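You operate a simulated robot arm through the tools that you are given. There is no shell and no other tool.

You run a simulated robot arm. Do the job below in one go: nothing can be reset, and whatever is moved stays where it is left.

JOB
Plug in the red spot, switch off first, then light the card's panel and lock the spot.

It is judged by the outcome, as a careful person would: the job done as asked, and still so three seconds after it is handed in. It fails if anything else is knocked over, pushed out of place, dropped, spilled or broken.

ROBOT AND FRAMES
A 6-joint arm with a two-finger parallel gripper, fixed in place. Base frame: the origin is at the foot of the arm, x ahead of it, y to its left, z up. Units: mm, degrees, N and s.
With the tool pointing down near the work surface it reaches from about 100 to 740 mm from the base axis. Its first joint turns from -166.0 to 166.0 degrees. Payload 3.43 kg.
Tool frame: the origin (TCP) lies between the finger pads and is the grasp point; the fingertips stand 34 mm ahead of it; z points along the fingers, y is the line along which they close. The gripper opens to 128 mm. The fingers are 24 mm wide and 12 mm thick; the gripper's body (48 by 130 mm) begins 96 mm behind the TCP.
Orientation is that of the tool frame in the base frame, as [roll, pitch, yaw] about the fixed x, y, z axes, in that order (R = Rz(yaw) Ry(pitch) Rx(roll)). With the fingers straight down and closing along the base's y, the tool's x points along the base's -x, its y along +y and its z along -z.

CONTROLS
- The arm moves only by the tool play_rows. Its argument "steps" is a list that holds one entry, the list of rows, each a list of 7 numbers: the gripper command, from -1 (fully open) to 1 (shut), values between in proportion, then the shift along the base's x, y, z in mm, then the turn, a rotation vector about the base's x, y, z in rad. In form: [[[hand, dx, dy, dz, ax, ay, az], ...]]. A call has 1 to 20 rows; each row is the pose to reach, as a shift and turn from the pose commanded when the call began. A row lasts 0.2 s, in which the tool goes at most 50 mm and 8.6 degrees; a call with a longer step from one row to the next is refused whole, and so is a gripper value outside its range. A pose out of reach is approached as far as the arm can. The call stops where the force on the tool passes 40 N (or 10 N more than at its start, if that is more) or the arm is blocked; 0.2 s more then pass. Each finger travels about 45 mm/s and halts on what it meets, pressing with about 42 N; the grip force reading is that of the motor and also rises with nothing between the fingers. The clock runs only during rows and for 0.2 s after the last one: add rows that repeat a pose to give the fingers time. It gives the time, the measured TCP pose, the force on the tool (base axes), the opening and the grip force at its end, in the units of the frame above (readings bear some noise), with the torque about the TCP (base axes, N m) and any sound that the robot's microphone picked up.
- Cameras (640 x 400 px; columns grow to the right, rows downward): "scene" is fixed at [229.7, 509.4, 1635.5]; the picture's right is [-0.77, -0.64, 0.00], its down [-0.39, 0.46, -0.80] and it looks along [0.51, -0.61, -0.60] (base axes); focal length 301 px, centre (320, 200). "wrist" rides on the gripper at [76, -11, -160] in the tool frame; the picture's right is [0.15, 0.99, 0.00], its down [-0.88, 0.13, -0.46] and it looks along [-0.45, 0.07, 0.89] (tool axes); focal length 234 px, centre (320, 200). There is no depth. A picture from a camera that has moved, and an enlarged one, comes with that camera's place and axes in the base frame and with its lens. The place of the scene camera against the robot may be out by one fixed shift of up to 18 mm in any direction.
- grab_frame(camera): a new picture of that camera. The clock stands still meanwhile.
- inspect(camera, box): a new picture of the part [left, top, right, bottom] of that camera's present view, enlarged. The clock stands still meanwhile.
- sign_off(): hands the job in; it is judged then, once.

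Places have to be worked out from the pictures, the camera data and where the tool is seen. Open the gripper and draw the arm clear of the work before you hand the job in, unless the task says otherwise.

The tools are called after "Request:" as a command line: name --argument value ..., lists and objects as JSON in quotes. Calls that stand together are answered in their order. play_rows: Moves the arm, as the interface text tells. Its arguments: {"type":"object","properties":{"steps":{"type":"array","items":{"type":"array","items":{"type":"array","items":{"type":"number"}}}}},"required":["steps"]} The other tools are called the same way: grab_frame (camera) takes a picture; inspect (camera, box) takes an enlarged picture of a part of a camera's view; sign_off () hands the job in.

At the start:

```text
time: 0.0
ee_pos: [347.6, 151.1, 1348.0]
tool_rot: [180.0, 0.0, -180.0]
force: [-0.6, -0.1, -0.2]
wrist_torque: [0.0, 0.02, 0.0]
opening: 128.1
grasp_force: 0.0
```

scene: 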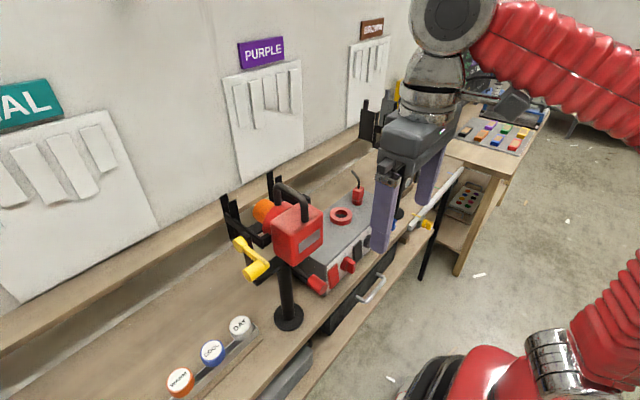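
wrist: 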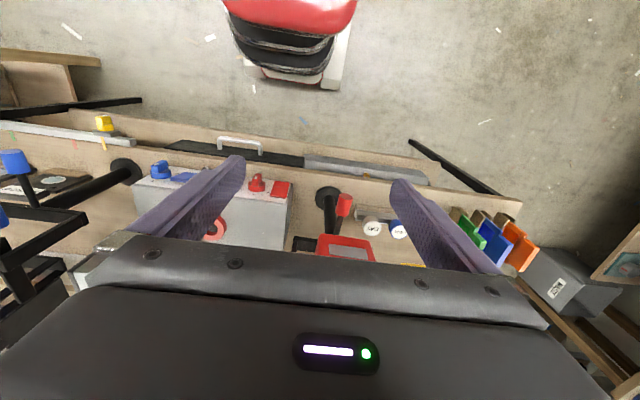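

I begin by looking closely at the scene, before moving anything.

Request:
inspect --camera "scene" --box '[210, 160, 370, 340]'

Request:
inspect --camera "scene" --box '[330, 60, 560, 260]'

Request:
inspect --camera "wrist" --box '[0, 80, 320, 280]'

Request:
inspect --camera "wrist" --box '[250, 130, 640, 380]'

Request:
inspect --camera "scene" --box '[0, 60, 230, 400]'

```text
2.22 times, centred on (290, 250) of scene
camera zoom: at [229.7, 509.4, 1635.5], right [-0.77, -0.64, 0.0], down [-0.39, 0.46, -0.8], along [0.51, -0.61, -0.6], focal length 668 px, centre (387, 89)
```

zoom: 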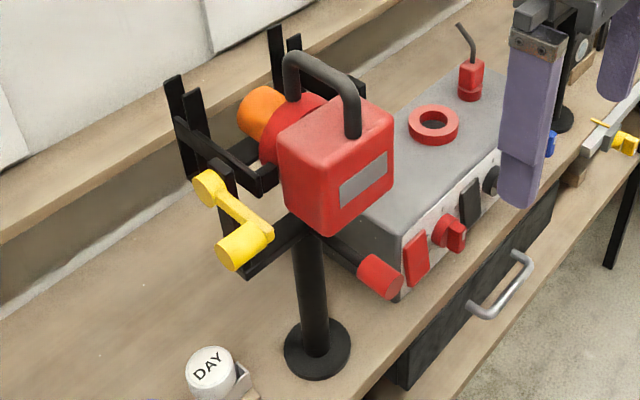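

```text
2.00 times, centred on (445, 160) of scene
camera zoom: at [229.7, 509.4, 1635.5], right [-0.77, -0.64, 0.0], down [-0.39, 0.46, -0.8], along [0.51, -0.61, -0.6], focal length 601 px, centre (70, 280)
```

zoom: 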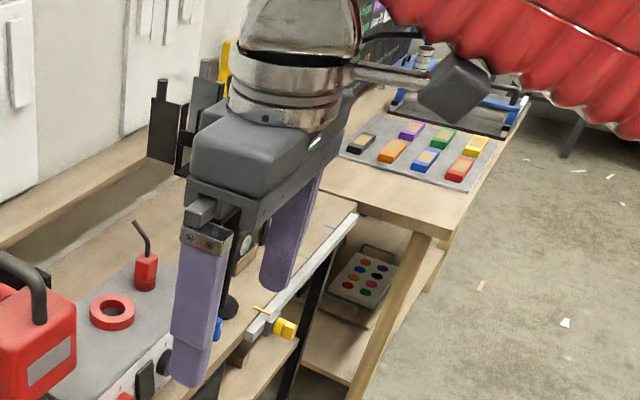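

```text
2.00 times, centred on (160, 180) of wrist
camera zoom: at [271.4, 140.3, 1508.2], right [-0.15, 0.99, 0.0], down [0.88, 0.13, 0.46], along [0.45, 0.07, -0.89], focal length 468 px, centre (640, 240)
```

zoom: 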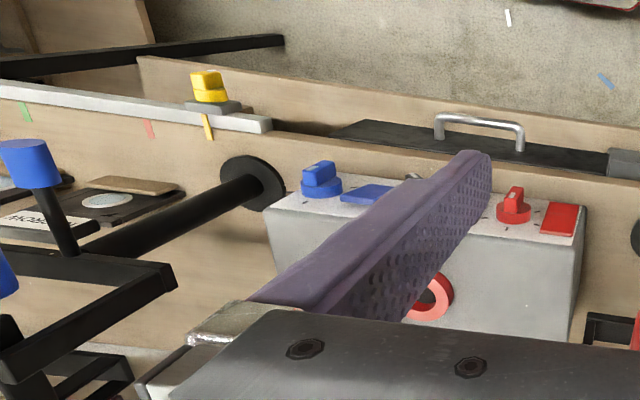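

```text
1.60 times, centred on (445, 255) of wrist
camera zoom: at [271.4, 140.3, 1508.2], right [-0.15, 0.99, 0.0], down [0.88, 0.13, 0.46], along [0.45, 0.07, -0.89], focal length 375 px, centre (120, 112)
```

zoom: 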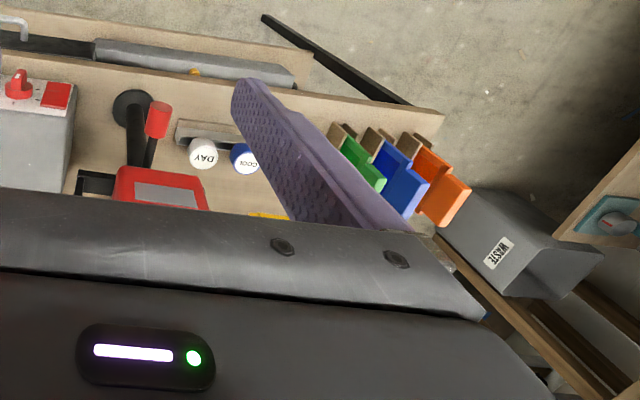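

```text
1.18 times, centred on (115, 230) of scene
camera zoom: at [229.7, 509.4, 1635.5], right [-0.77, -0.64, 0.0], down [-0.39, 0.46, -0.8], along [0.51, -0.61, -0.6], focal length 354 px, centre (561, 165)
```

zoom: 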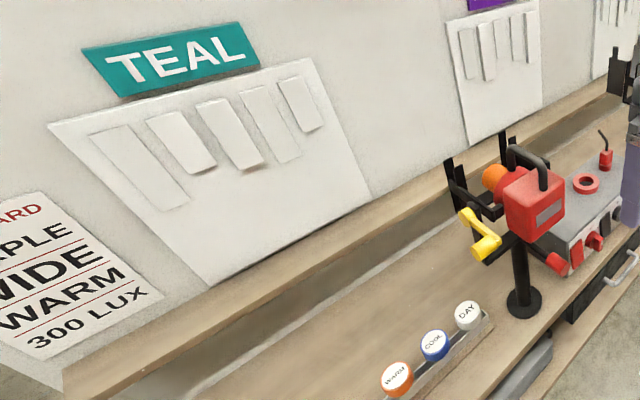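

The card hangs on the left of the wall; I enlarge it and other spots to read the requirements.

Request:
inspect --camera "scene" --box '[0, 200, 120, 330]'

Request:
inspect --camera "scene" --box '[220, 10, 420, 150]'

Request:
inspect --camera "scene" --box '[140, 300, 300, 400]'

Request:
inspect --camera "scene" --box '[280, 220, 380, 300]'

Request:
inspect --camera "scene" --box '[220, 170, 330, 290]'

```text
3.08 times, centred on (60, 265) of scene
camera zoom: at [229.7, 509.4, 1635.5], right [-0.77, -0.64, 0.0], down [-0.39, 0.46, -0.8], along [0.51, -0.61, -0.6], focal length 925 px, centre (1120, 0)
```

zoom: 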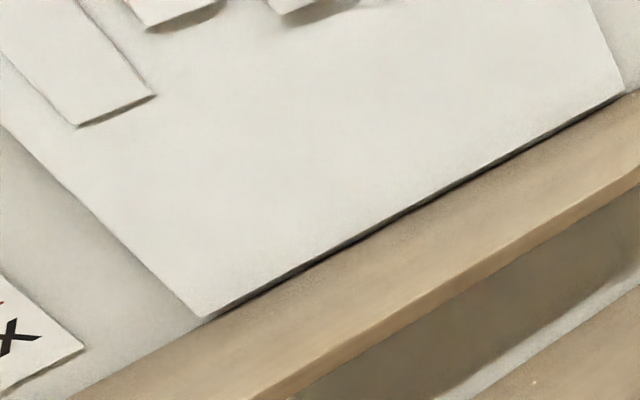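

```text
2.86 times, centred on (320, 80) of scene
camera zoom: at [229.7, 509.4, 1635.5], right [-0.77, -0.64, 0.0], down [-0.39, 0.46, -0.8], along [0.51, -0.61, -0.6], focal length 859 px, centre (320, 543)
```

zoom: 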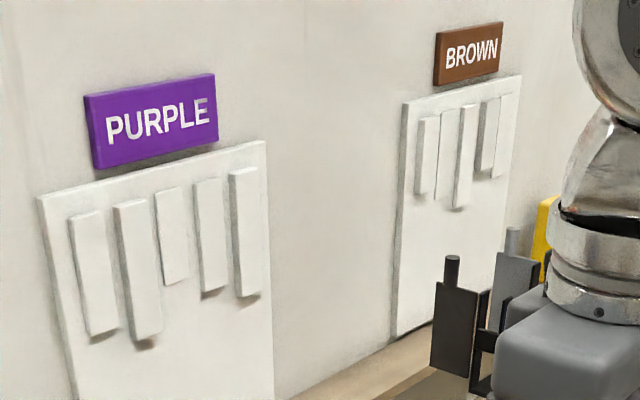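

```text
4.00 times, centred on (220, 350) of scene
camera zoom: at [229.7, 509.4, 1635.5], right [-0.77, -0.64, 0.0], down [-0.39, 0.46, -0.8], along [0.51, -0.61, -0.6], focal length 1203 px, centre (720, -400)
```

zoom: 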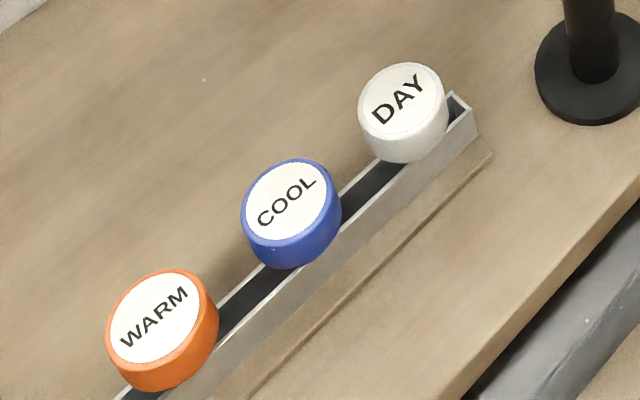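

```text
5.00 times, centred on (330, 260) of scene
camera zoom: at [229.7, 509.4, 1635.5], right [-0.77, -0.64, 0.0], down [-0.39, 0.46, -0.8], along [0.51, -0.61, -0.6], focal length 1503 px, centre (270, -100)
```

zoom: 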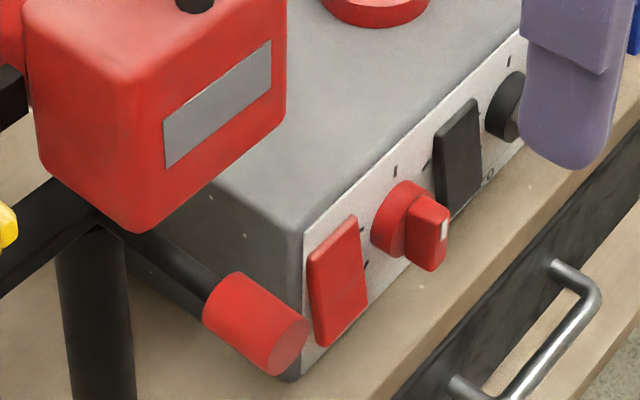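

```text
3.33 times, centred on (275, 230) of scene
camera zoom: at [229.7, 509.4, 1635.5], right [-0.77, -0.64, 0.0], down [-0.39, 0.46, -0.8], along [0.51, -0.61, -0.6], focal length 1002 px, centre (470, 100)
```

zoom: 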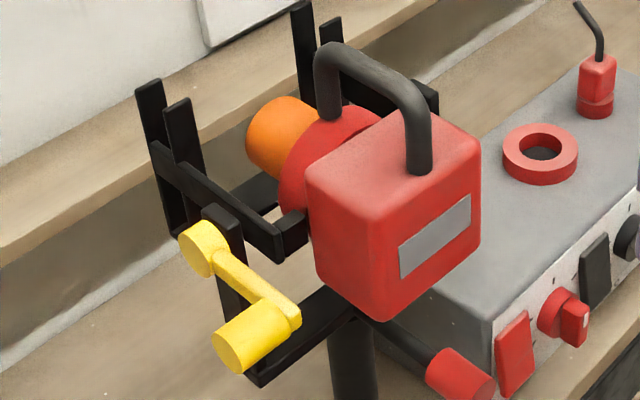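

The card reads "...PLE / WIDE / WARM / 300 LUX", so the PURPLE panel. I now tilt the tool up slightly and back off so the wrist camera can see the spot, box and wall.

Request:
play_rows --steps '[[[-1, -15, 0, 10, 0, -0.14, 0], [-1, -30, 0, 20, 0, -0.28, 0], [-1, -45, 0, 30, 0, -0.42, 0], [-1, -60, 0, 40, 0, -0.56, 0], [-1, -70, 0, 50, 0, -0.7, 0]]]'

Request:
grab_frame --camera "wrist"

Request:
grab_frame --camera "scene"

```text
time: 1.2
ee_pos: [277.5, 150.2, 1398.1]
tool_rot: [-180.0, 40.2, -179.9]
force: [0.0, -1.6, 1.4]
wrist_torque: [0.06, 0.02, 0.08]
opening: 128.3
grasp_force: 0.0
```

```text
taken
camera wrist: at [116.6, 140.5, 1471.6], right [-0.11, 0.99, -0.1], down [0.38, 0.13, 0.92], along [0.92, 0.07, -0.39], focal length 234 px, centre (320, 200)
```

wrist: 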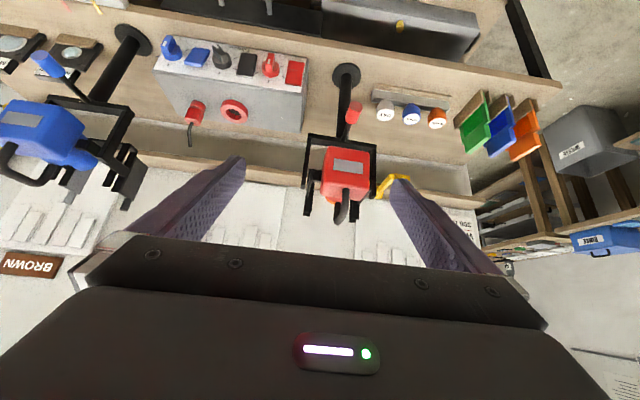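

```text
taken
```

scene: 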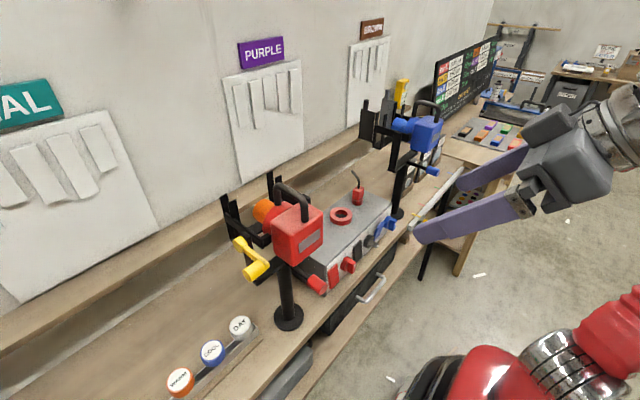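

Now both spots, the box and a board on the right are visible; I enlarge the relevant parts.

Request:
inspect --camera "wrist" --box '[140, 20, 320, 150]'

Request:
inspect --camera "wrist" --box '[290, 60, 460, 230]'

Request:
inspect --camera "wrist" --box '[0, 20, 160, 220]'

Request:
inspect --camera "scene" --box '[420, 20, 560, 150]'

Request:
inspect --camera "scene" --box '[340, 60, 480, 230]'

Request:
inspect --camera "scene" --box '[295, 190, 405, 300]'

```text
3.08 times, centred on (230, 85) of wrist
camera zoom: at [116.6, 140.5, 1471.6], right [-0.11, 0.99, -0.1], down [0.38, 0.13, 0.92], along [0.92, 0.07, -0.39], focal length 720 px, centre (597, 554)
```

zoom: 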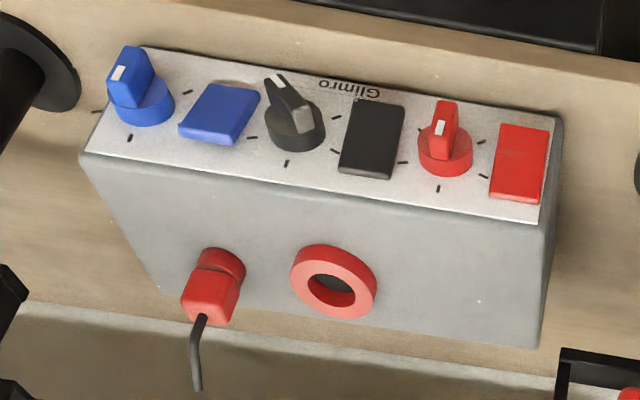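

```text
2.35 times, centred on (375, 145) of wrist
camera zoom: at [116.6, 140.5, 1471.6], right [-0.11, 0.99, -0.1], down [0.38, 0.13, 0.92], along [0.92, 0.07, -0.39], focal length 551 px, centre (191, 329)
```

zoom: 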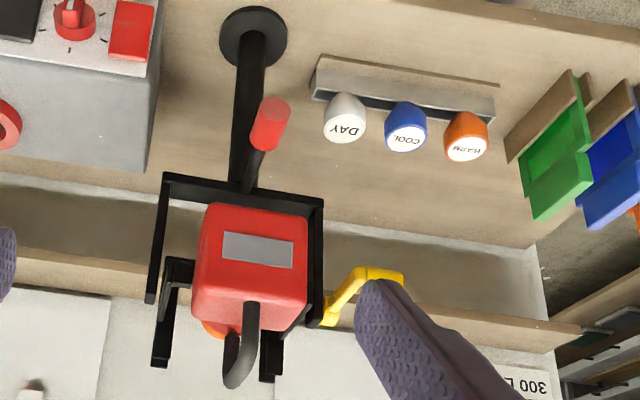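

```text
2.00 times, centred on (80, 120) of wrist
camera zoom: at [116.6, 140.5, 1471.6], right [-0.11, 0.99, -0.1], down [0.38, 0.13, 0.92], along [0.92, 0.07, -0.39], focal length 468 px, centre (800, 360)
```

zoom: 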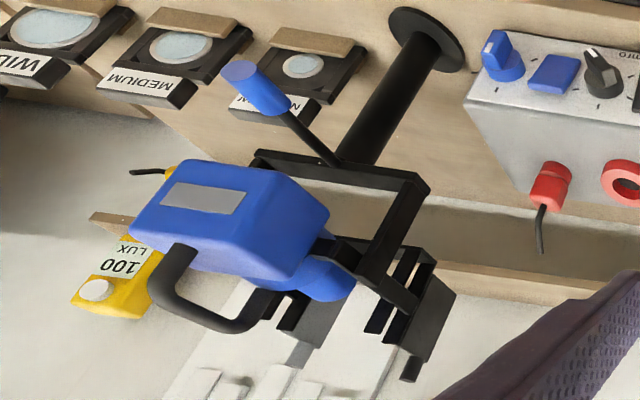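

```text
3.08 times, centred on (490, 85) of scene
camera zoom: at [229.7, 509.4, 1635.5], right [-0.77, -0.64, 0.0], down [-0.39, 0.46, -0.8], along [0.51, -0.61, -0.6], focal length 925 px, centre (-203, 554)
```

zoom: 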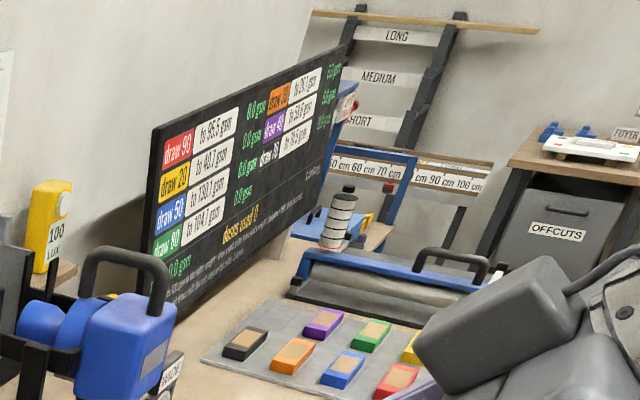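

```text
2.35 times, centred on (410, 145) of scene
camera zoom: at [229.7, 509.4, 1635.5], right [-0.77, -0.64, 0.0], down [-0.39, 0.46, -0.8], along [0.51, -0.61, -0.6], focal length 707 px, centre (108, 329)
```

zoom: 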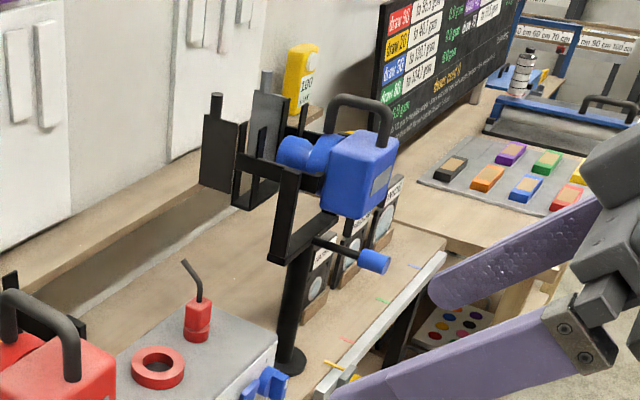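

```text
3.64 times, centred on (350, 245) of scene
camera zoom: at [229.7, 509.4, 1635.5], right [-0.77, -0.64, 0.0], down [-0.39, 0.46, -0.8], along [0.51, -0.61, -0.6], focal length 1093 px, centre (211, 36)
```

zoom: 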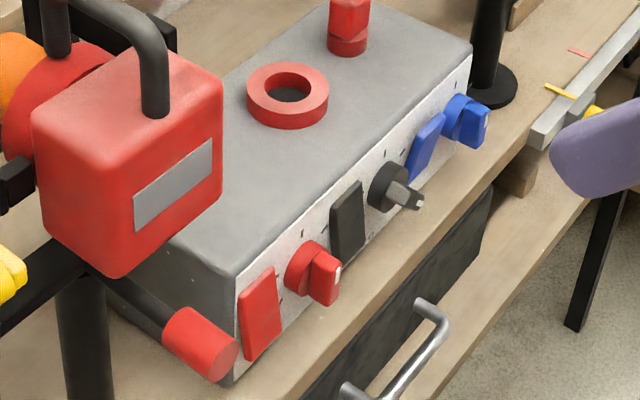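

The red plug stands in a red ring on the box beside a bare red socket; I want to read the card fully, so I yaw the camera to the left.

Request:
play_rows --steps '[[[-1, 0, 20, 0, 0, 0, 0.14], [-1, 0, 40, 0, 0, 0, 0.28], [-1, -10, 60, 0, 0, 0, 0.42], [-1, -20, 80, 0, 0, 0, 0.56], [-1, -30, 100, 0, 0, 0, 0.6]]]'

Request:
grab_frame --camera "wrist"

Request:
grab_frame --camera "scene"

```text
time: 2.4
ee_pos: [243.6, 245.7, 1408.8]
tool_rot: [179.0, 41.1, -146.3]
force: [-0.3, 0.0, 0.3]
wrist_torque: [-0.01, 0.03, -0.04]
opening: 127.9
grasp_force: 0.1
```

```text
taken
camera wrist: at [116.6, 144.1, 1478.4], right [-0.65, 0.76, -0.08], down [0.23, 0.3, 0.93], along [0.72, 0.58, -0.37], focal length 234 px, centre (320, 200)
```

wrist: 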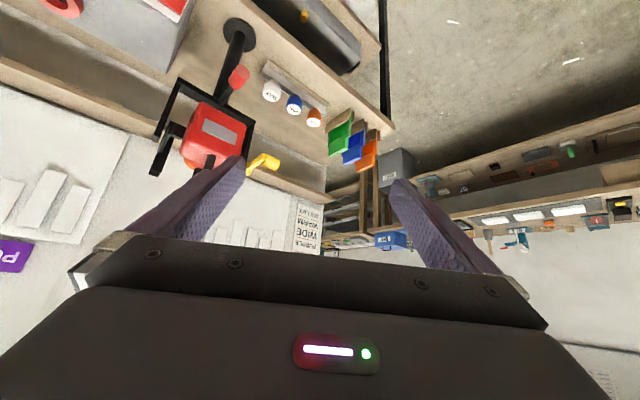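

```text
taken
```

scene: 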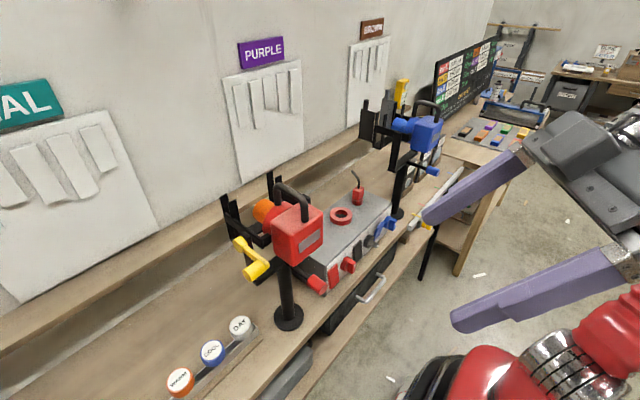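

The card is in view; I enlarge it.

Request:
inspect --camera "wrist" --box '[270, 190, 340, 260]'

Request:
inspect --camera "wrist" --box '[140, 60, 290, 200]'

Request:
inspect --camera "wrist" --box '[310, 100, 430, 200]'

```text
5.71 times, centred on (305, 225) of wrist
camera zoom: at [116.6, 144.1, 1478.4], right [-0.65, 0.76, -0.08], down [0.23, 0.3, 0.93], along [0.72, 0.58, -0.37], focal length 1338 px, centre (406, 57)
```

zoom: 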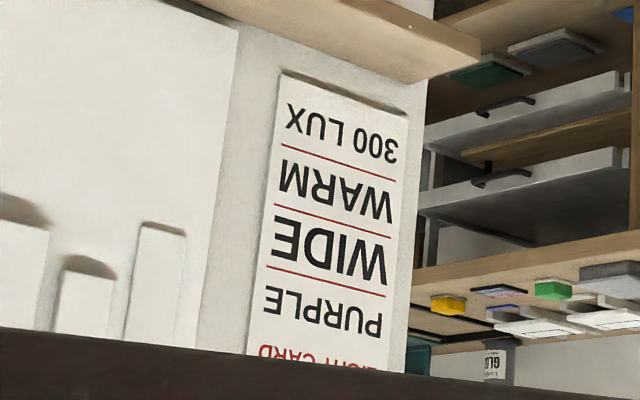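

```text
2.86 times, centred on (215, 130) of wrist
camera zoom: at [116.6, 144.1, 1478.4], right [-0.65, 0.76, -0.08], down [0.23, 0.3, 0.93], along [0.72, 0.58, -0.37], focal length 669 px, centre (620, 400)
```

zoom: 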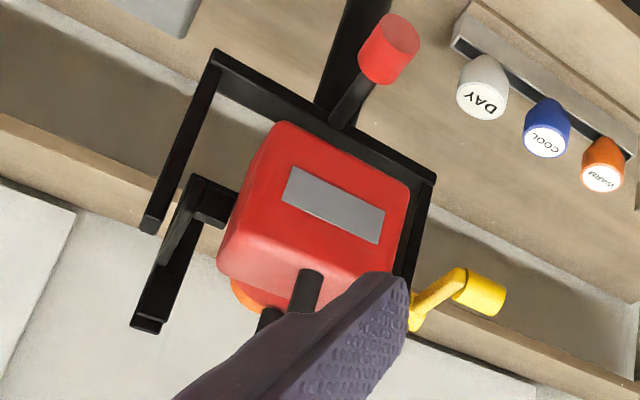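

```text
4.00 times, centred on (370, 150) of wrist
camera zoom: at [116.6, 144.1, 1478.4], right [-0.65, 0.76, -0.08], down [0.23, 0.3, 0.93], along [0.72, 0.58, -0.37], focal length 937 px, centre (120, 400)
```

zoom: 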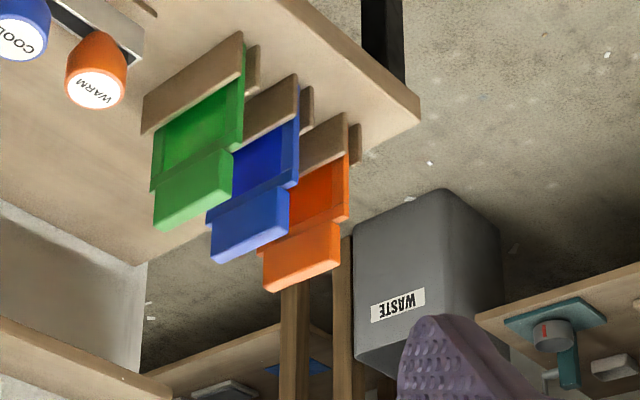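

The card says PURPLE / WIDE / WARM / 300 LUX. I zoom hard with the scene camera at switches, spot front and crank, since it is unobstructed now.

Request:
inspect --camera "scene" --box '[316, 245, 366, 295]'

Request:
inspect --camera "scene" --box '[355, 200, 415, 260]'

Request:
inspect --camera "scene" --box '[220, 185, 290, 245]'

Request:
inspect --camera "scene" --box '[225, 230, 285, 290]'

Request:
inspect --camera "scene" --box '[325, 165, 385, 235]'

Request:
inspect --camera "scene" --box '[360, 75, 450, 175]'

```text
8.00 times, centred on (341, 270) of scene
camera zoom: at [229.7, 509.4, 1635.5], right [-0.77, -0.64, 0.0], down [-0.39, 0.46, -0.8], along [0.51, -0.61, -0.6], focal length 2405 px, centre (152, -360)
```

zoom: 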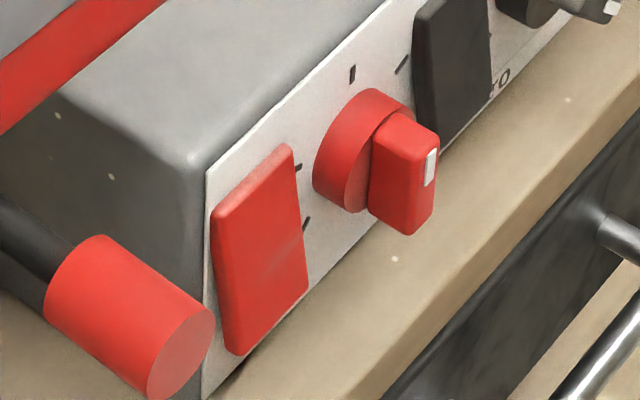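

```text
6.67 times, centred on (385, 230) of scene
camera zoom: at [229.7, 509.4, 1635.5], right [-0.77, -0.64, 0.0], down [-0.39, 0.46, -0.8], along [0.51, -0.61, -0.6], focal length 2004 px, centre (-113, 0)
```

zoom: 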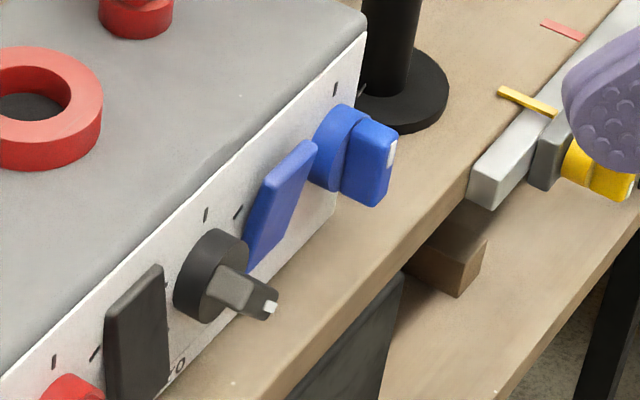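

```text
6.67 times, centred on (255, 215) of scene
camera zoom: at [229.7, 509.4, 1635.5], right [-0.77, -0.64, 0.0], down [-0.39, 0.46, -0.8], along [0.51, -0.61, -0.6], focal length 2004 px, centre (753, 100)
```

zoom: 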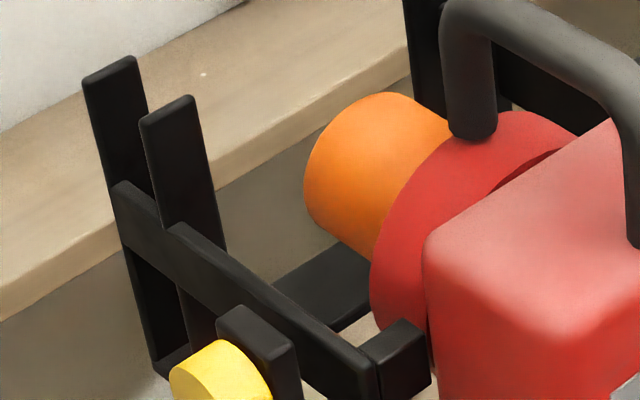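

```text
6.67 times, centred on (255, 260) of scene
camera zoom: at [229.7, 509.4, 1635.5], right [-0.77, -0.64, 0.0], down [-0.39, 0.46, -0.8], along [0.51, -0.61, -0.6], focal length 2004 px, centre (753, -200)
```

zoom: 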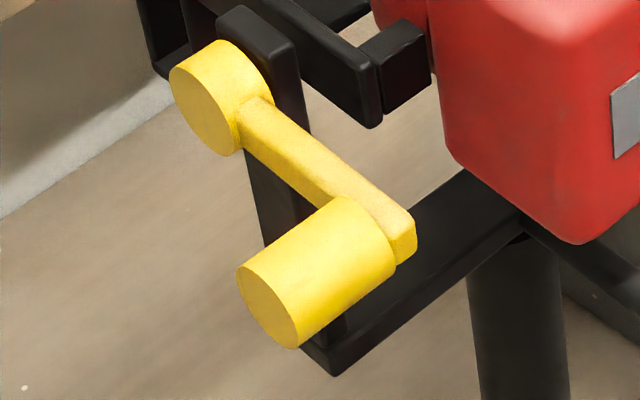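

```text
5.71 times, centred on (355, 200) of scene
camera zoom: at [229.7, 509.4, 1635.5], right [-0.77, -0.64, 0.0], down [-0.39, 0.46, -0.8], along [0.51, -0.61, -0.6], focal length 1718 px, centre (120, 200)
```

zoom: 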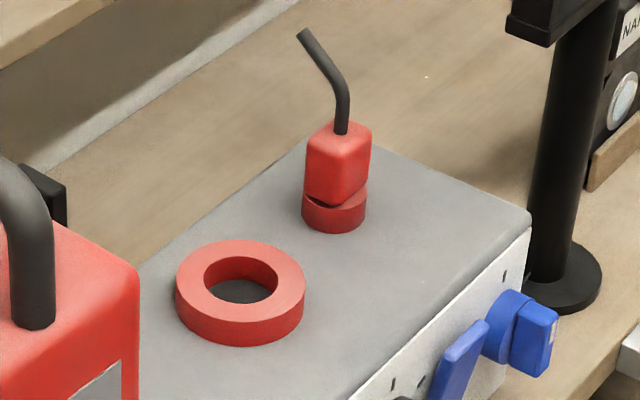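

```text
4.00 times, centred on (405, 125) of scene
camera zoom: at [229.7, 509.4, 1635.5], right [-0.77, -0.64, 0.0], down [-0.39, 0.46, -0.8], along [0.51, -0.61, -0.6], focal length 1203 px, centre (-20, 500)
```

zoom: 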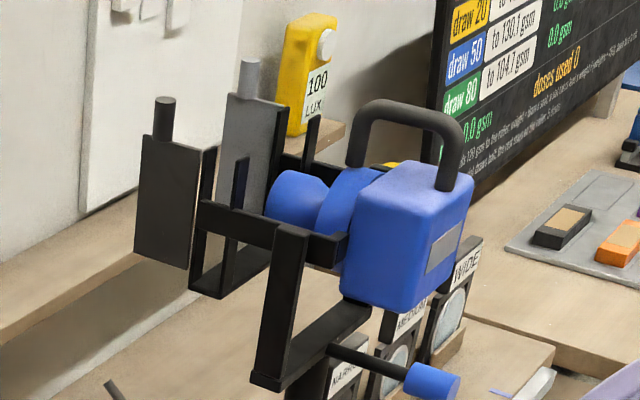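

The red spot's front shows an orange (WARM-like) bulb, and the yellow crank on its yoke is probably the lock. Next I bring the wrist camera before the control panel to read switch states.

Request:
play_rows --steps '[[[-1, 5, -30, -30, 0, 0, -0.1], [-1, 15, -60, -65, 0, 0, -0.2], [-1, 30, -90, -100, 0, 0, -0.3], [-1, 50, -120, -130, 0, 0, -0.4], [-1, 70, -150, -160, 0, 0, -0.5], [-1, 90, -180, -190, 0, 0, -0.6], [-1, 110, -205, -225, 0, 0, -0.6], [-1, 130, -230, -260, 0, 0, -0.6], [-1, 150, -250, -295, 0, 0, -0.6], [-1, 160, -261, -330, 0, 0, -0.6]]]'

Request:
grab_frame --camera "wrist"

Request:
grab_frame --camera "scene"

```text
time: 4.6
ee_pos: [406.6, -10.3, 1069.3]
tool_rot: [-180.0, 40.1, -180.0]
force: [0.1, 0.3, 0.2]
wrist_torque: [0.0, -0.04, -0.01]
opening: 128.1
grasp_force: 0.1
```

```text
taken
camera wrist: at [246.1, -20.3, 1142.4], right [-0.11, 0.99, -0.09], down [0.38, 0.13, 0.92], along [0.92, 0.07, -0.39], focal length 234 px, centre (320, 200)
```

wrist: 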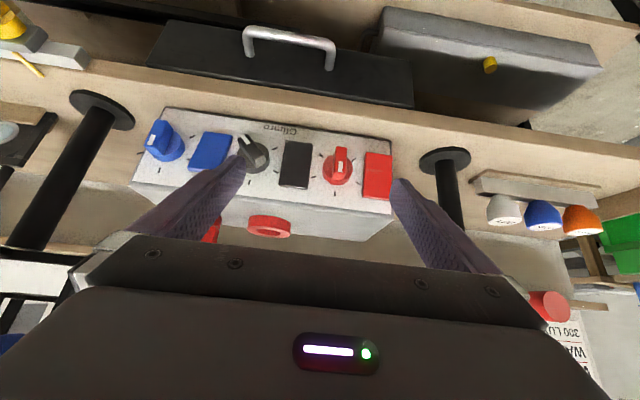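

```text
taken
```

scene: 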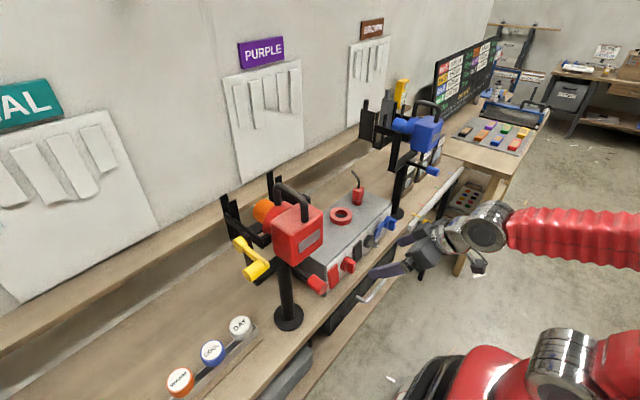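

The panel face is well in view now; I enlarge the controls.

Request:
inspect --camera "wrist" --box '[265, 125, 400, 215]'

Request:
inspect --camera "wrist" --box '[125, 100, 275, 200]'

Request:
inspect --camera "scene" --box '[325, 255, 355, 285]'

```text
4.44 times, centred on (332, 170) of wrist
camera zoom: at [246.1, -20.3, 1142.4], right [-0.11, 0.99, -0.09], down [0.38, 0.13, 0.92], along [0.92, 0.07, -0.39], focal length 1041 px, centre (264, 333)
```

zoom: 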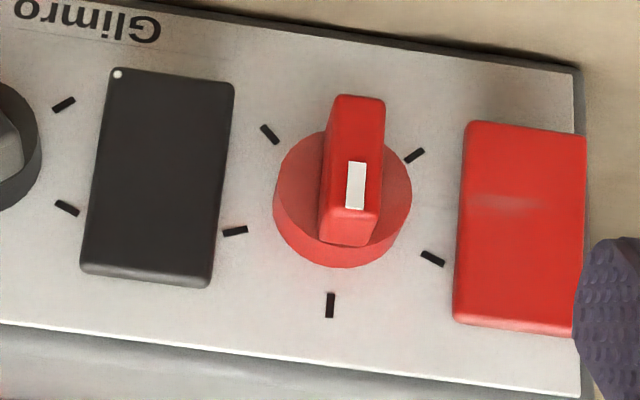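

```text
4.00 times, centred on (200, 150) of wrist
camera zoom: at [246.1, -20.3, 1142.4], right [-0.11, 0.99, -0.09], down [0.38, 0.13, 0.92], along [0.92, 0.07, -0.39], focal length 937 px, centre (800, 400)
```

zoom: 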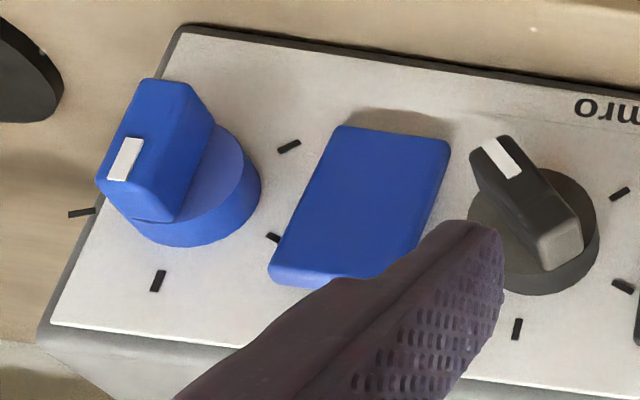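

```text
13.33 times, centred on (340, 270) of scene
camera zoom: at [229.7, 509.4, 1635.5], right [-0.77, -0.64, 0.0], down [-0.39, 0.46, -0.8], along [0.51, -0.61, -0.6], focal length 4009 px, centre (53, -733)
```

zoom: 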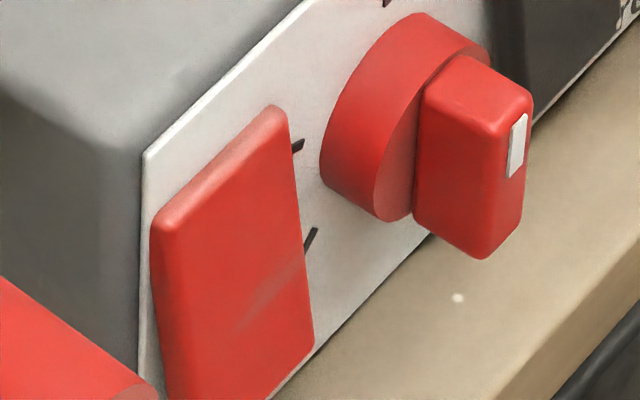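

Comparing geometry: the red and black rockers are pressed in at the top (bottom proud); the blue one is the opposite. I look for whether the blue spot is lit, and at the lux meter, to decide which position means "on".

Request:
inspect --camera "scene" --box '[385, 70, 445, 130]'

Request:
inspect --camera "scene" --box '[340, 10, 420, 140]'

Request:
inspect --camera "scene" --box '[430, 40, 500, 110]'

Request:
inspect --camera "scene" --box '[355, 215, 395, 255]'

```text
6.67 times, centred on (415, 100) of scene
camera zoom: at [229.7, 509.4, 1635.5], right [-0.77, -0.64, 0.0], down [-0.39, 0.46, -0.8], along [0.51, -0.61, -0.6], focal length 2004 px, centre (-313, 867)
```

zoom: 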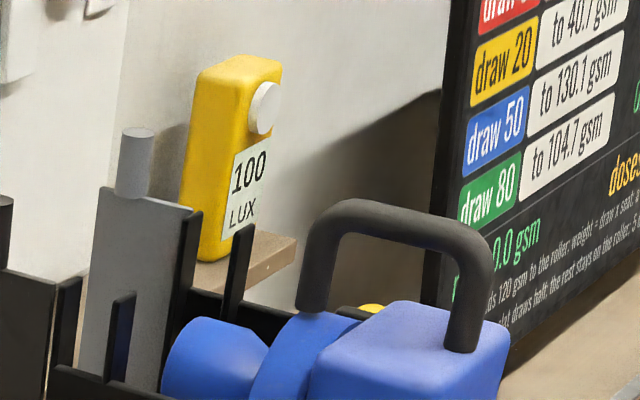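

```text
3.08 times, centred on (380, 75) of scene
camera zoom: at [229.7, 509.4, 1635.5], right [-0.77, -0.64, 0.0], down [-0.39, 0.46, -0.8], along [0.51, -0.61, -0.6], focal length 925 px, centre (135, 585)
```

zoom: 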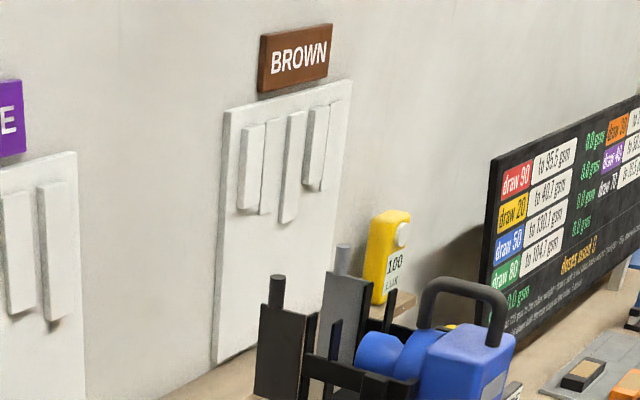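

```text
5.71 times, centred on (465, 75) of scene
camera zoom: at [229.7, 509.4, 1635.5], right [-0.77, -0.64, 0.0], down [-0.39, 0.46, -0.8], along [0.51, -0.61, -0.6], focal length 1718 px, centre (-509, 914)
```

zoom: 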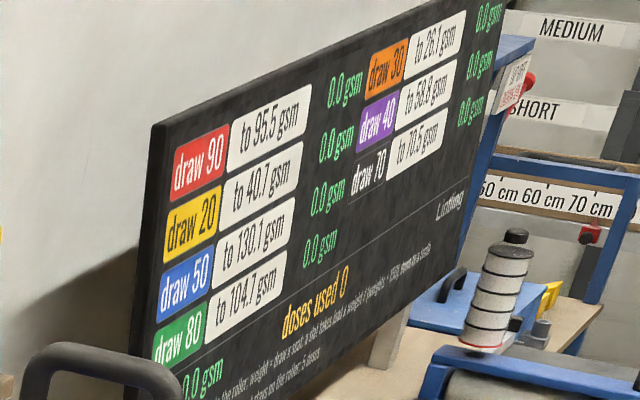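

```text
10.00 times, centred on (375, 235) of scene
camera zoom: at [229.7, 509.4, 1635.5], right [-0.77, -0.64, 0.0], down [-0.39, 0.46, -0.8], along [0.51, -0.61, -0.6], focal length 3007 px, centre (-230, -150)
```

zoom: 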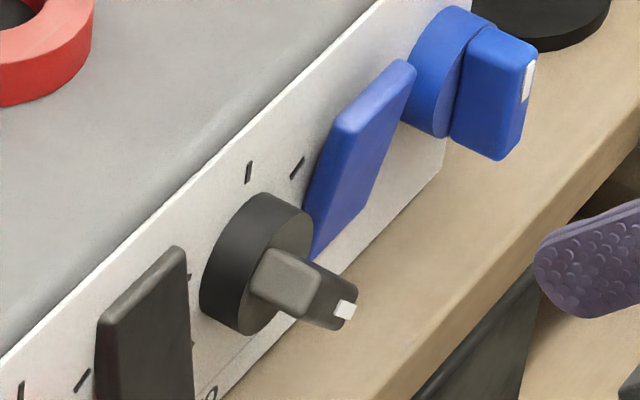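

Triangulating two wrist views puts the red rocker centre at about (529, 78, 974), spanning z 941–1008, with its bottom proud. Blue spot is dark with the opposite rocker state, so red is presumably ON. I close the fingers and line up in front of the rocker's bottom end.

Request:
play_rows --steps '[[[1, 0, 11, 0, 0, 0, 0], [1, 0, 22, 0, 0, 0, 0], [1, 0, 33, 0, 0, 0, 0], [1, 0, 44, 0, 0, 0, 0], [1, 0, 55, 0, 0, 0, 0], [1, 0, 66, 0, 0, 0, 0], [1, 0, 77, -10, 0, 0, 0], [1, 0, 88, -30, 0, 0, 0], [1, 20, 88, -60, 0, 0, 0], [1, 40, 88, -98, 0, 0, 0], [1, 55, 88, -98, 0, 0, 0]]]'

Request:
grab_frame --camera "wrist"

Request:
inspect --camera "scene" --box '[300, 220, 420, 320]'

```text
time: 7.0
ee_pos: [461.8, 78.1, 970.7]
tool_rot: [-180.0, 40.1, 180.0]
force: [0.3, -0.2, 1.0]
wrist_torque: [-0.03, -0.01, -0.04]
opening: 0.2
grasp_force: 33.0
```

```text
taken
camera wrist: at [301.4, 67.4, 1043.6], right [-0.11, 0.99, -0.09], down [0.38, 0.13, 0.92], along [0.92, 0.07, -0.39], focal length 234 px, centre (320, 200)
```

wrist: 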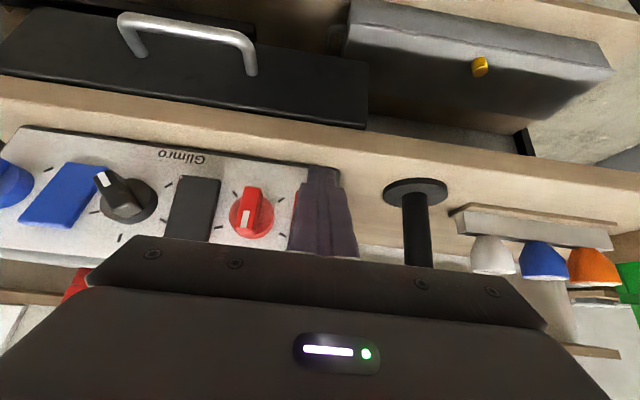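

```text
4.00 times, centred on (360, 270) of scene
camera zoom: at [229.7, 509.4, 1635.5], right [-0.77, -0.64, 0.0], down [-0.39, 0.46, -0.8], along [0.51, -0.61, -0.6], focal length 1203 px, centre (160, -80)
```

zoom: 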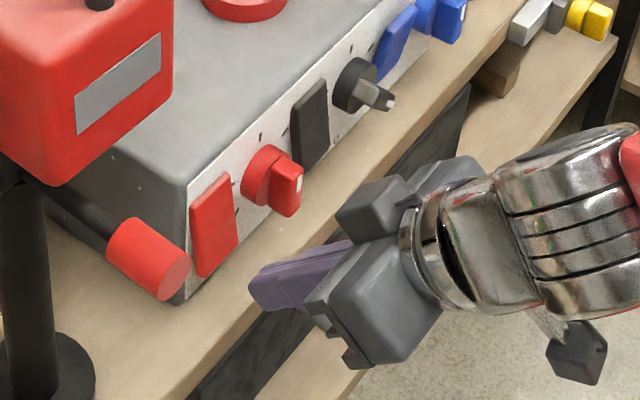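

Fingers are closed and in front of the rocker; I creep forward along +x with small steps until the force rises.

Request:
play_rows --steps '[[[1, 6, 0, 0, 0, 0, 0], [1, 12, 0, 0, 0, 0, 0], [1, 18, 0, 0, 0, 0, 0], [1, 22, 0, 0, 0, 0, 0], [1, 25, 0, 0, 0, 0, 0], [1, 28, 0, 0, 0, 0, 0], [1, 31, 0, 0, 0, 0, 0], [1, 34, 0, 0, 0, 0, 0], [1, 37, 0, 0, 0, 0, 0], [1, 39, 0, 0, 0, 0, 0]]]'

Request:
inspect --camera "scene" --box '[310, 235, 370, 295]'

Request:
grab_frame --camera "wrist"

```text
time: 9.1
ee_pos: [495.8, 78.1, 967.3]
tool_rot: [-179.9, 39.7, -179.9]
force: [-16.0, 0.8, 2.0]
wrist_torque: [0.07, 0.2, 0.03]
opening: 0.0
grasp_force: 33.0
stopped in row 10: the force on the tool passed its limit at 42 N (the readings are from after the stop); the commanded pose is now the measured one
```

```text
6.67 times, centred on (340, 265) of scene
camera zoom: at [229.7, 509.4, 1635.5], right [-0.77, -0.64, 0.0], down [-0.39, 0.46, -0.8], along [0.51, -0.61, -0.6], focal length 2004 px, centre (187, -233)
```

zoom: 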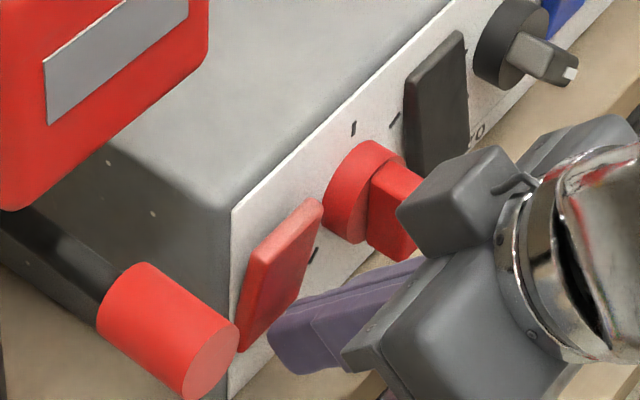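

```text
taken
camera wrist: at [335.6, 67.4, 1042.8], right [-0.11, 0.99, -0.1], down [0.39, 0.13, 0.91], along [0.92, 0.07, -0.4], focal length 234 px, centre (320, 200)
```

wrist: 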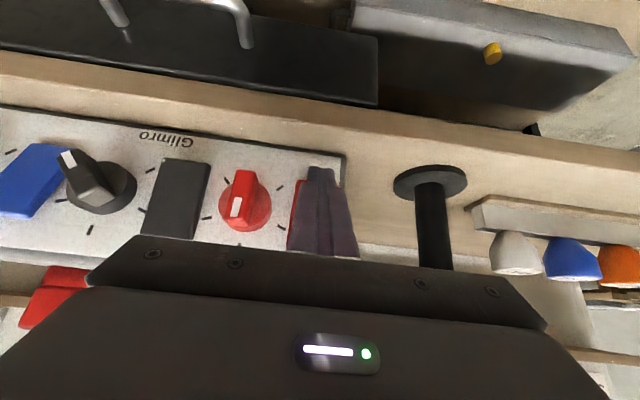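

The rocker flipped: its top is now proud like the blue one (off). I back off, rise, and go look at the plug and socket from above with the tool vertical.

Request:
play_rows --steps '[[[1, -40, 0, 2, 0, 0, 0], [1, -65, 0, 30, 0, 0, 0], [0.5, -65, 0, 75, 0, 0.14, 0], [0, -65, -30, 110, 0, 0.28, 0], [-0.5, -60, -65, 145, 0, 0.42, 0], [-1, -50, -100, 175, 0, 0.56, 0], [-1, -35, -140, 200, 0, 0.7, 0], [-1, -20, -180, 225, 0, 0.7, 0], [-1, 0, -215, 250, 0, 0.7, 0], [-1, 10, -233, 273, 0, 0.7, 0], [-1, 10, -233, 273, 0, 0.7, 0]]]'

Request:
grab_frame --camera "wrist"

Request:
inspect --camera "scene" --box '[310, 235, 370, 295]'

```text
time: 11.5
ee_pos: [507.6, -154.4, 1243.2]
tool_rot: [-179.9, -0.4, -180.0]
force: [0.8, 0.2, 0.4]
wrist_torque: [0.0, -0.03, -0.01]
opening: 127.9
grasp_force: 0.0
```

```text
taken
camera wrist: at [432.9, -165.7, 1402.2], right [-0.15, 0.99, 0.0], down [0.88, 0.13, 0.45], along [0.45, 0.07, -0.89], focal length 234 px, centre (320, 200)
```

wrist: 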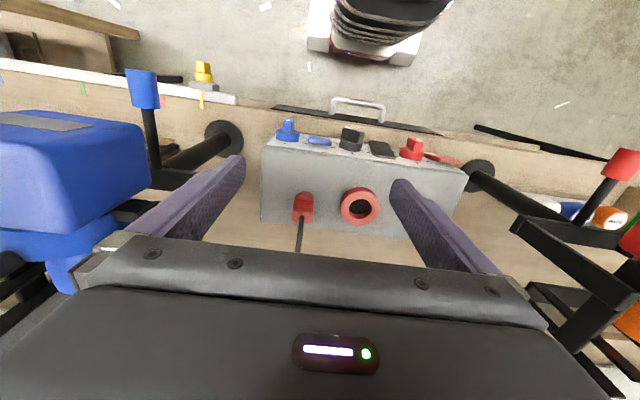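

```text
6.67 times, centred on (340, 265) of scene
camera zoom: at [229.7, 509.4, 1635.5], right [-0.77, -0.64, 0.0], down [-0.39, 0.46, -0.8], along [0.51, -0.61, -0.6], focal length 2004 px, centre (187, -233)
```

zoom: 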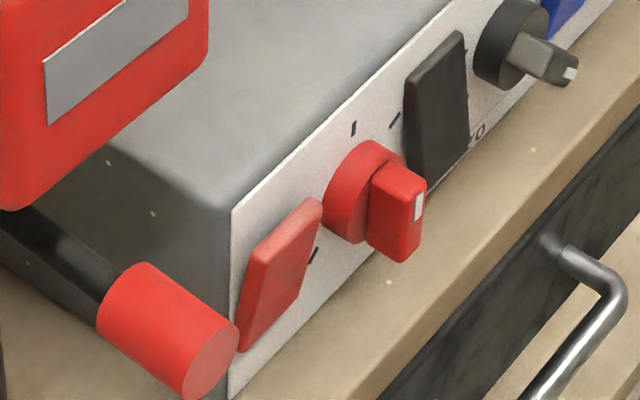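

The rocker stays in its new state. Now I enlarge plug and socket.

Request:
inspect --camera "wrist" --box '[270, 160, 400, 260]'

Request:
inspect --camera "scene" --box '[330, 165, 370, 215]'

```text
4.00 times, centred on (335, 210) of wrist
camera zoom: at [432.9, -165.7, 1402.2], right [-0.15, 0.99, 0.0], down [0.88, 0.13, 0.45], along [0.45, 0.07, -0.89], focal length 937 px, centre (260, 160)
```

zoom: 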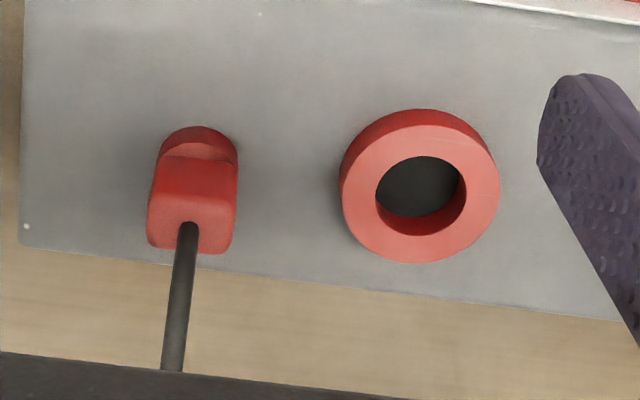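

```text
8.00 times, centred on (350, 190) of scene
camera zoom: at [229.7, 509.4, 1635.5], right [-0.77, -0.64, 0.0], down [-0.39, 0.46, -0.8], along [0.51, -0.61, -0.6], focal length 2405 px, centre (80, 280)
```

zoom: 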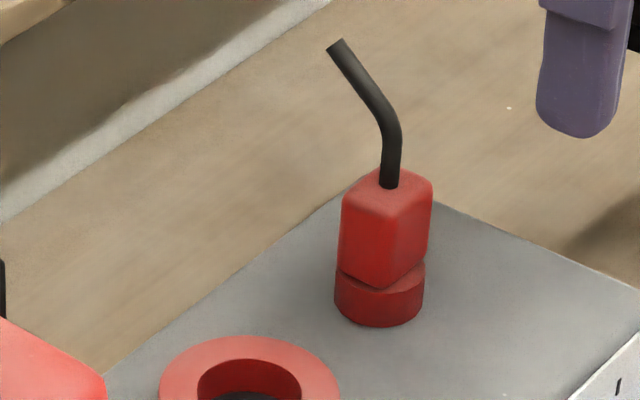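

Plug is a ~30 mm block on a ~35 mm round pin, and the socket hole is ~40 mm, around (618,-66,1041). I take a second, lower-angle view to pin down heights accurately.

Request:
play_rows --steps '[[[-1, -20, 10, 0, 0, -0.14, 0], [-1, -40, 20, -20, 0, -0.28, 0], [-1, -50, 30, -50, 0, -0.42, 0], [-1, -55, 40, -90, 0, -0.56, 0], [-1, -60, 40, -120, 0, -0.7, 0], [-1, -60, 40, -140, 0, -0.7, 0], [-1, -60, 40, -140, 0, -0.7, 0]]]'

Request:
grab_frame --camera "wrist"

Request:
inspect --camera "wrist" --box '[240, 150, 400, 250]'

```text
time: 13.1
ee_pos: [446.9, -113.9, 1101.2]
tool_rot: [-179.9, 39.9, -179.9]
force: [-0.1, -1.1, -0.3]
wrist_torque: [0.03, -0.01, -0.01]
opening: 128.0
grasp_force: 0.0
```

```text
taken
camera wrist: at [286.4, -125.1, 1175.8], right [-0.11, 0.99, -0.1], down [0.38, 0.13, 0.91], along [0.92, 0.07, -0.39], focal length 234 px, centre (320, 200)
```

wrist: 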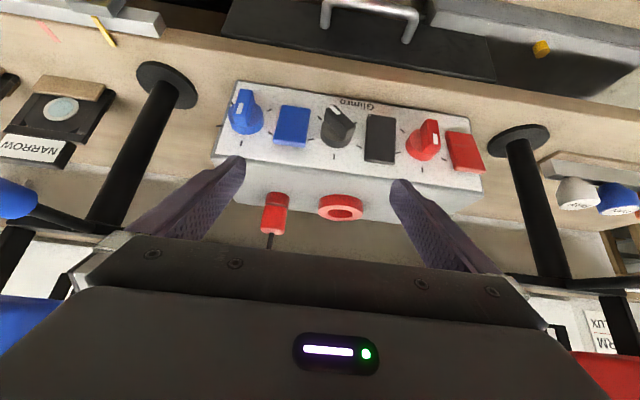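

```text
4.00 times, centred on (320, 200) of wrist
camera zoom: at [286.4, -125.1, 1175.8], right [-0.11, 0.99, -0.1], down [0.38, 0.13, 0.91], along [0.92, 0.07, -0.39], focal length 937 px, centre (320, 200)
```

zoom: 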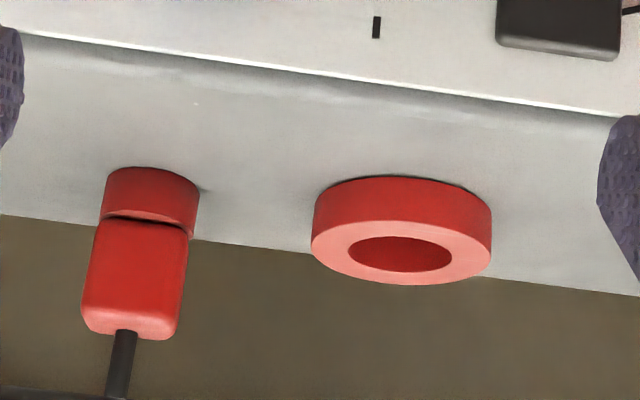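

Triangulation from both views (agreeing within 1 mm in y): plug centre ≈ (620.5,-164), block z 1057–1093 on a 21 mm pin; socket ring centre ≈ (614,-68.6), top z 1054. I go vertical above the plug with fingers partly open, stopping above it to check.

Request:
play_rows --steps '[[[-0.8, 0, 0, 40, 0, 0.14, 0], [-0.6, 10, -10, 80, 0, 0.28, 0], [-0.4, 30, -20, 110, 0, 0.42, 0], [-0.2, 60, -30, 130, 0, 0.56, 0], [-0.1, 100, -40, 140, 0, 0.696, 0], [-0.1, 140, -45, 135, 0, 0.696, 0], [-0.1, 174, -49, 120, 0, 0.696, 0], [-0.1, 174, -49, 90, 0, 0.696, 0], [-0.1, 174, -49, 90, 0, 0.696, 0]]]'

Request:
grab_frame --camera "wrist"

Request:
inspect --camera "scene" --box '[320, 130, 420, 230]'

```text
time: 15.1
ee_pos: [622.4, -164.3, 1193.9]
tool_rot: [-179.9, -0.1, 179.9]
force: [-0.5, -1.1, -0.9]
wrist_torque: [0.01, 0.0, 0.02]
opening: 70.7
grasp_force: 0.0
```

```text
taken
camera wrist: at [546.3, -174.8, 1352.7], right [-0.15, 0.99, 0.0], down [0.88, 0.13, 0.45], along [0.45, 0.07, -0.89], focal length 234 px, centre (320, 200)
```

wrist: 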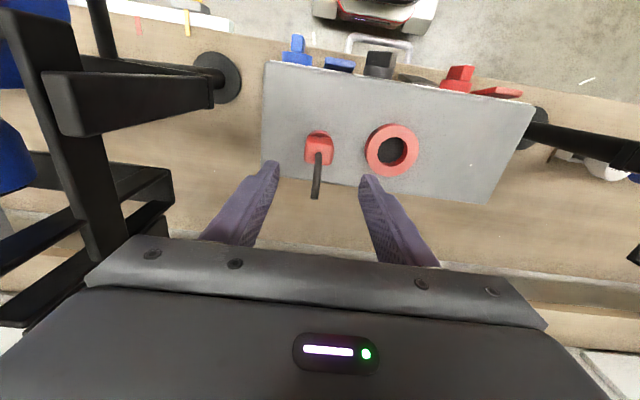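

```text
4.00 times, centred on (370, 180) of scene
camera zoom: at [229.7, 509.4, 1635.5], right [-0.77, -0.64, 0.0], down [-0.39, 0.46, -0.8], along [0.51, -0.61, -0.6], focal length 1203 px, centre (120, 280)
```

zoom: 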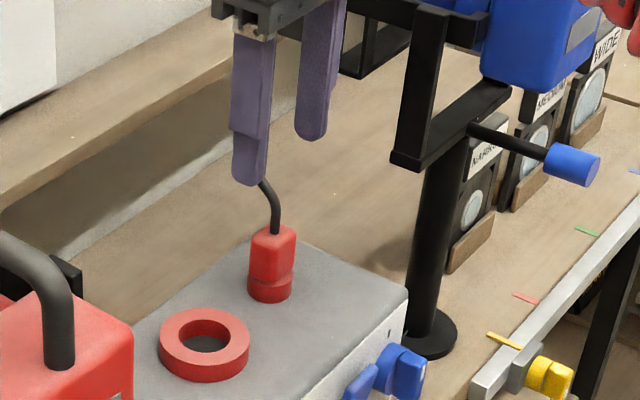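

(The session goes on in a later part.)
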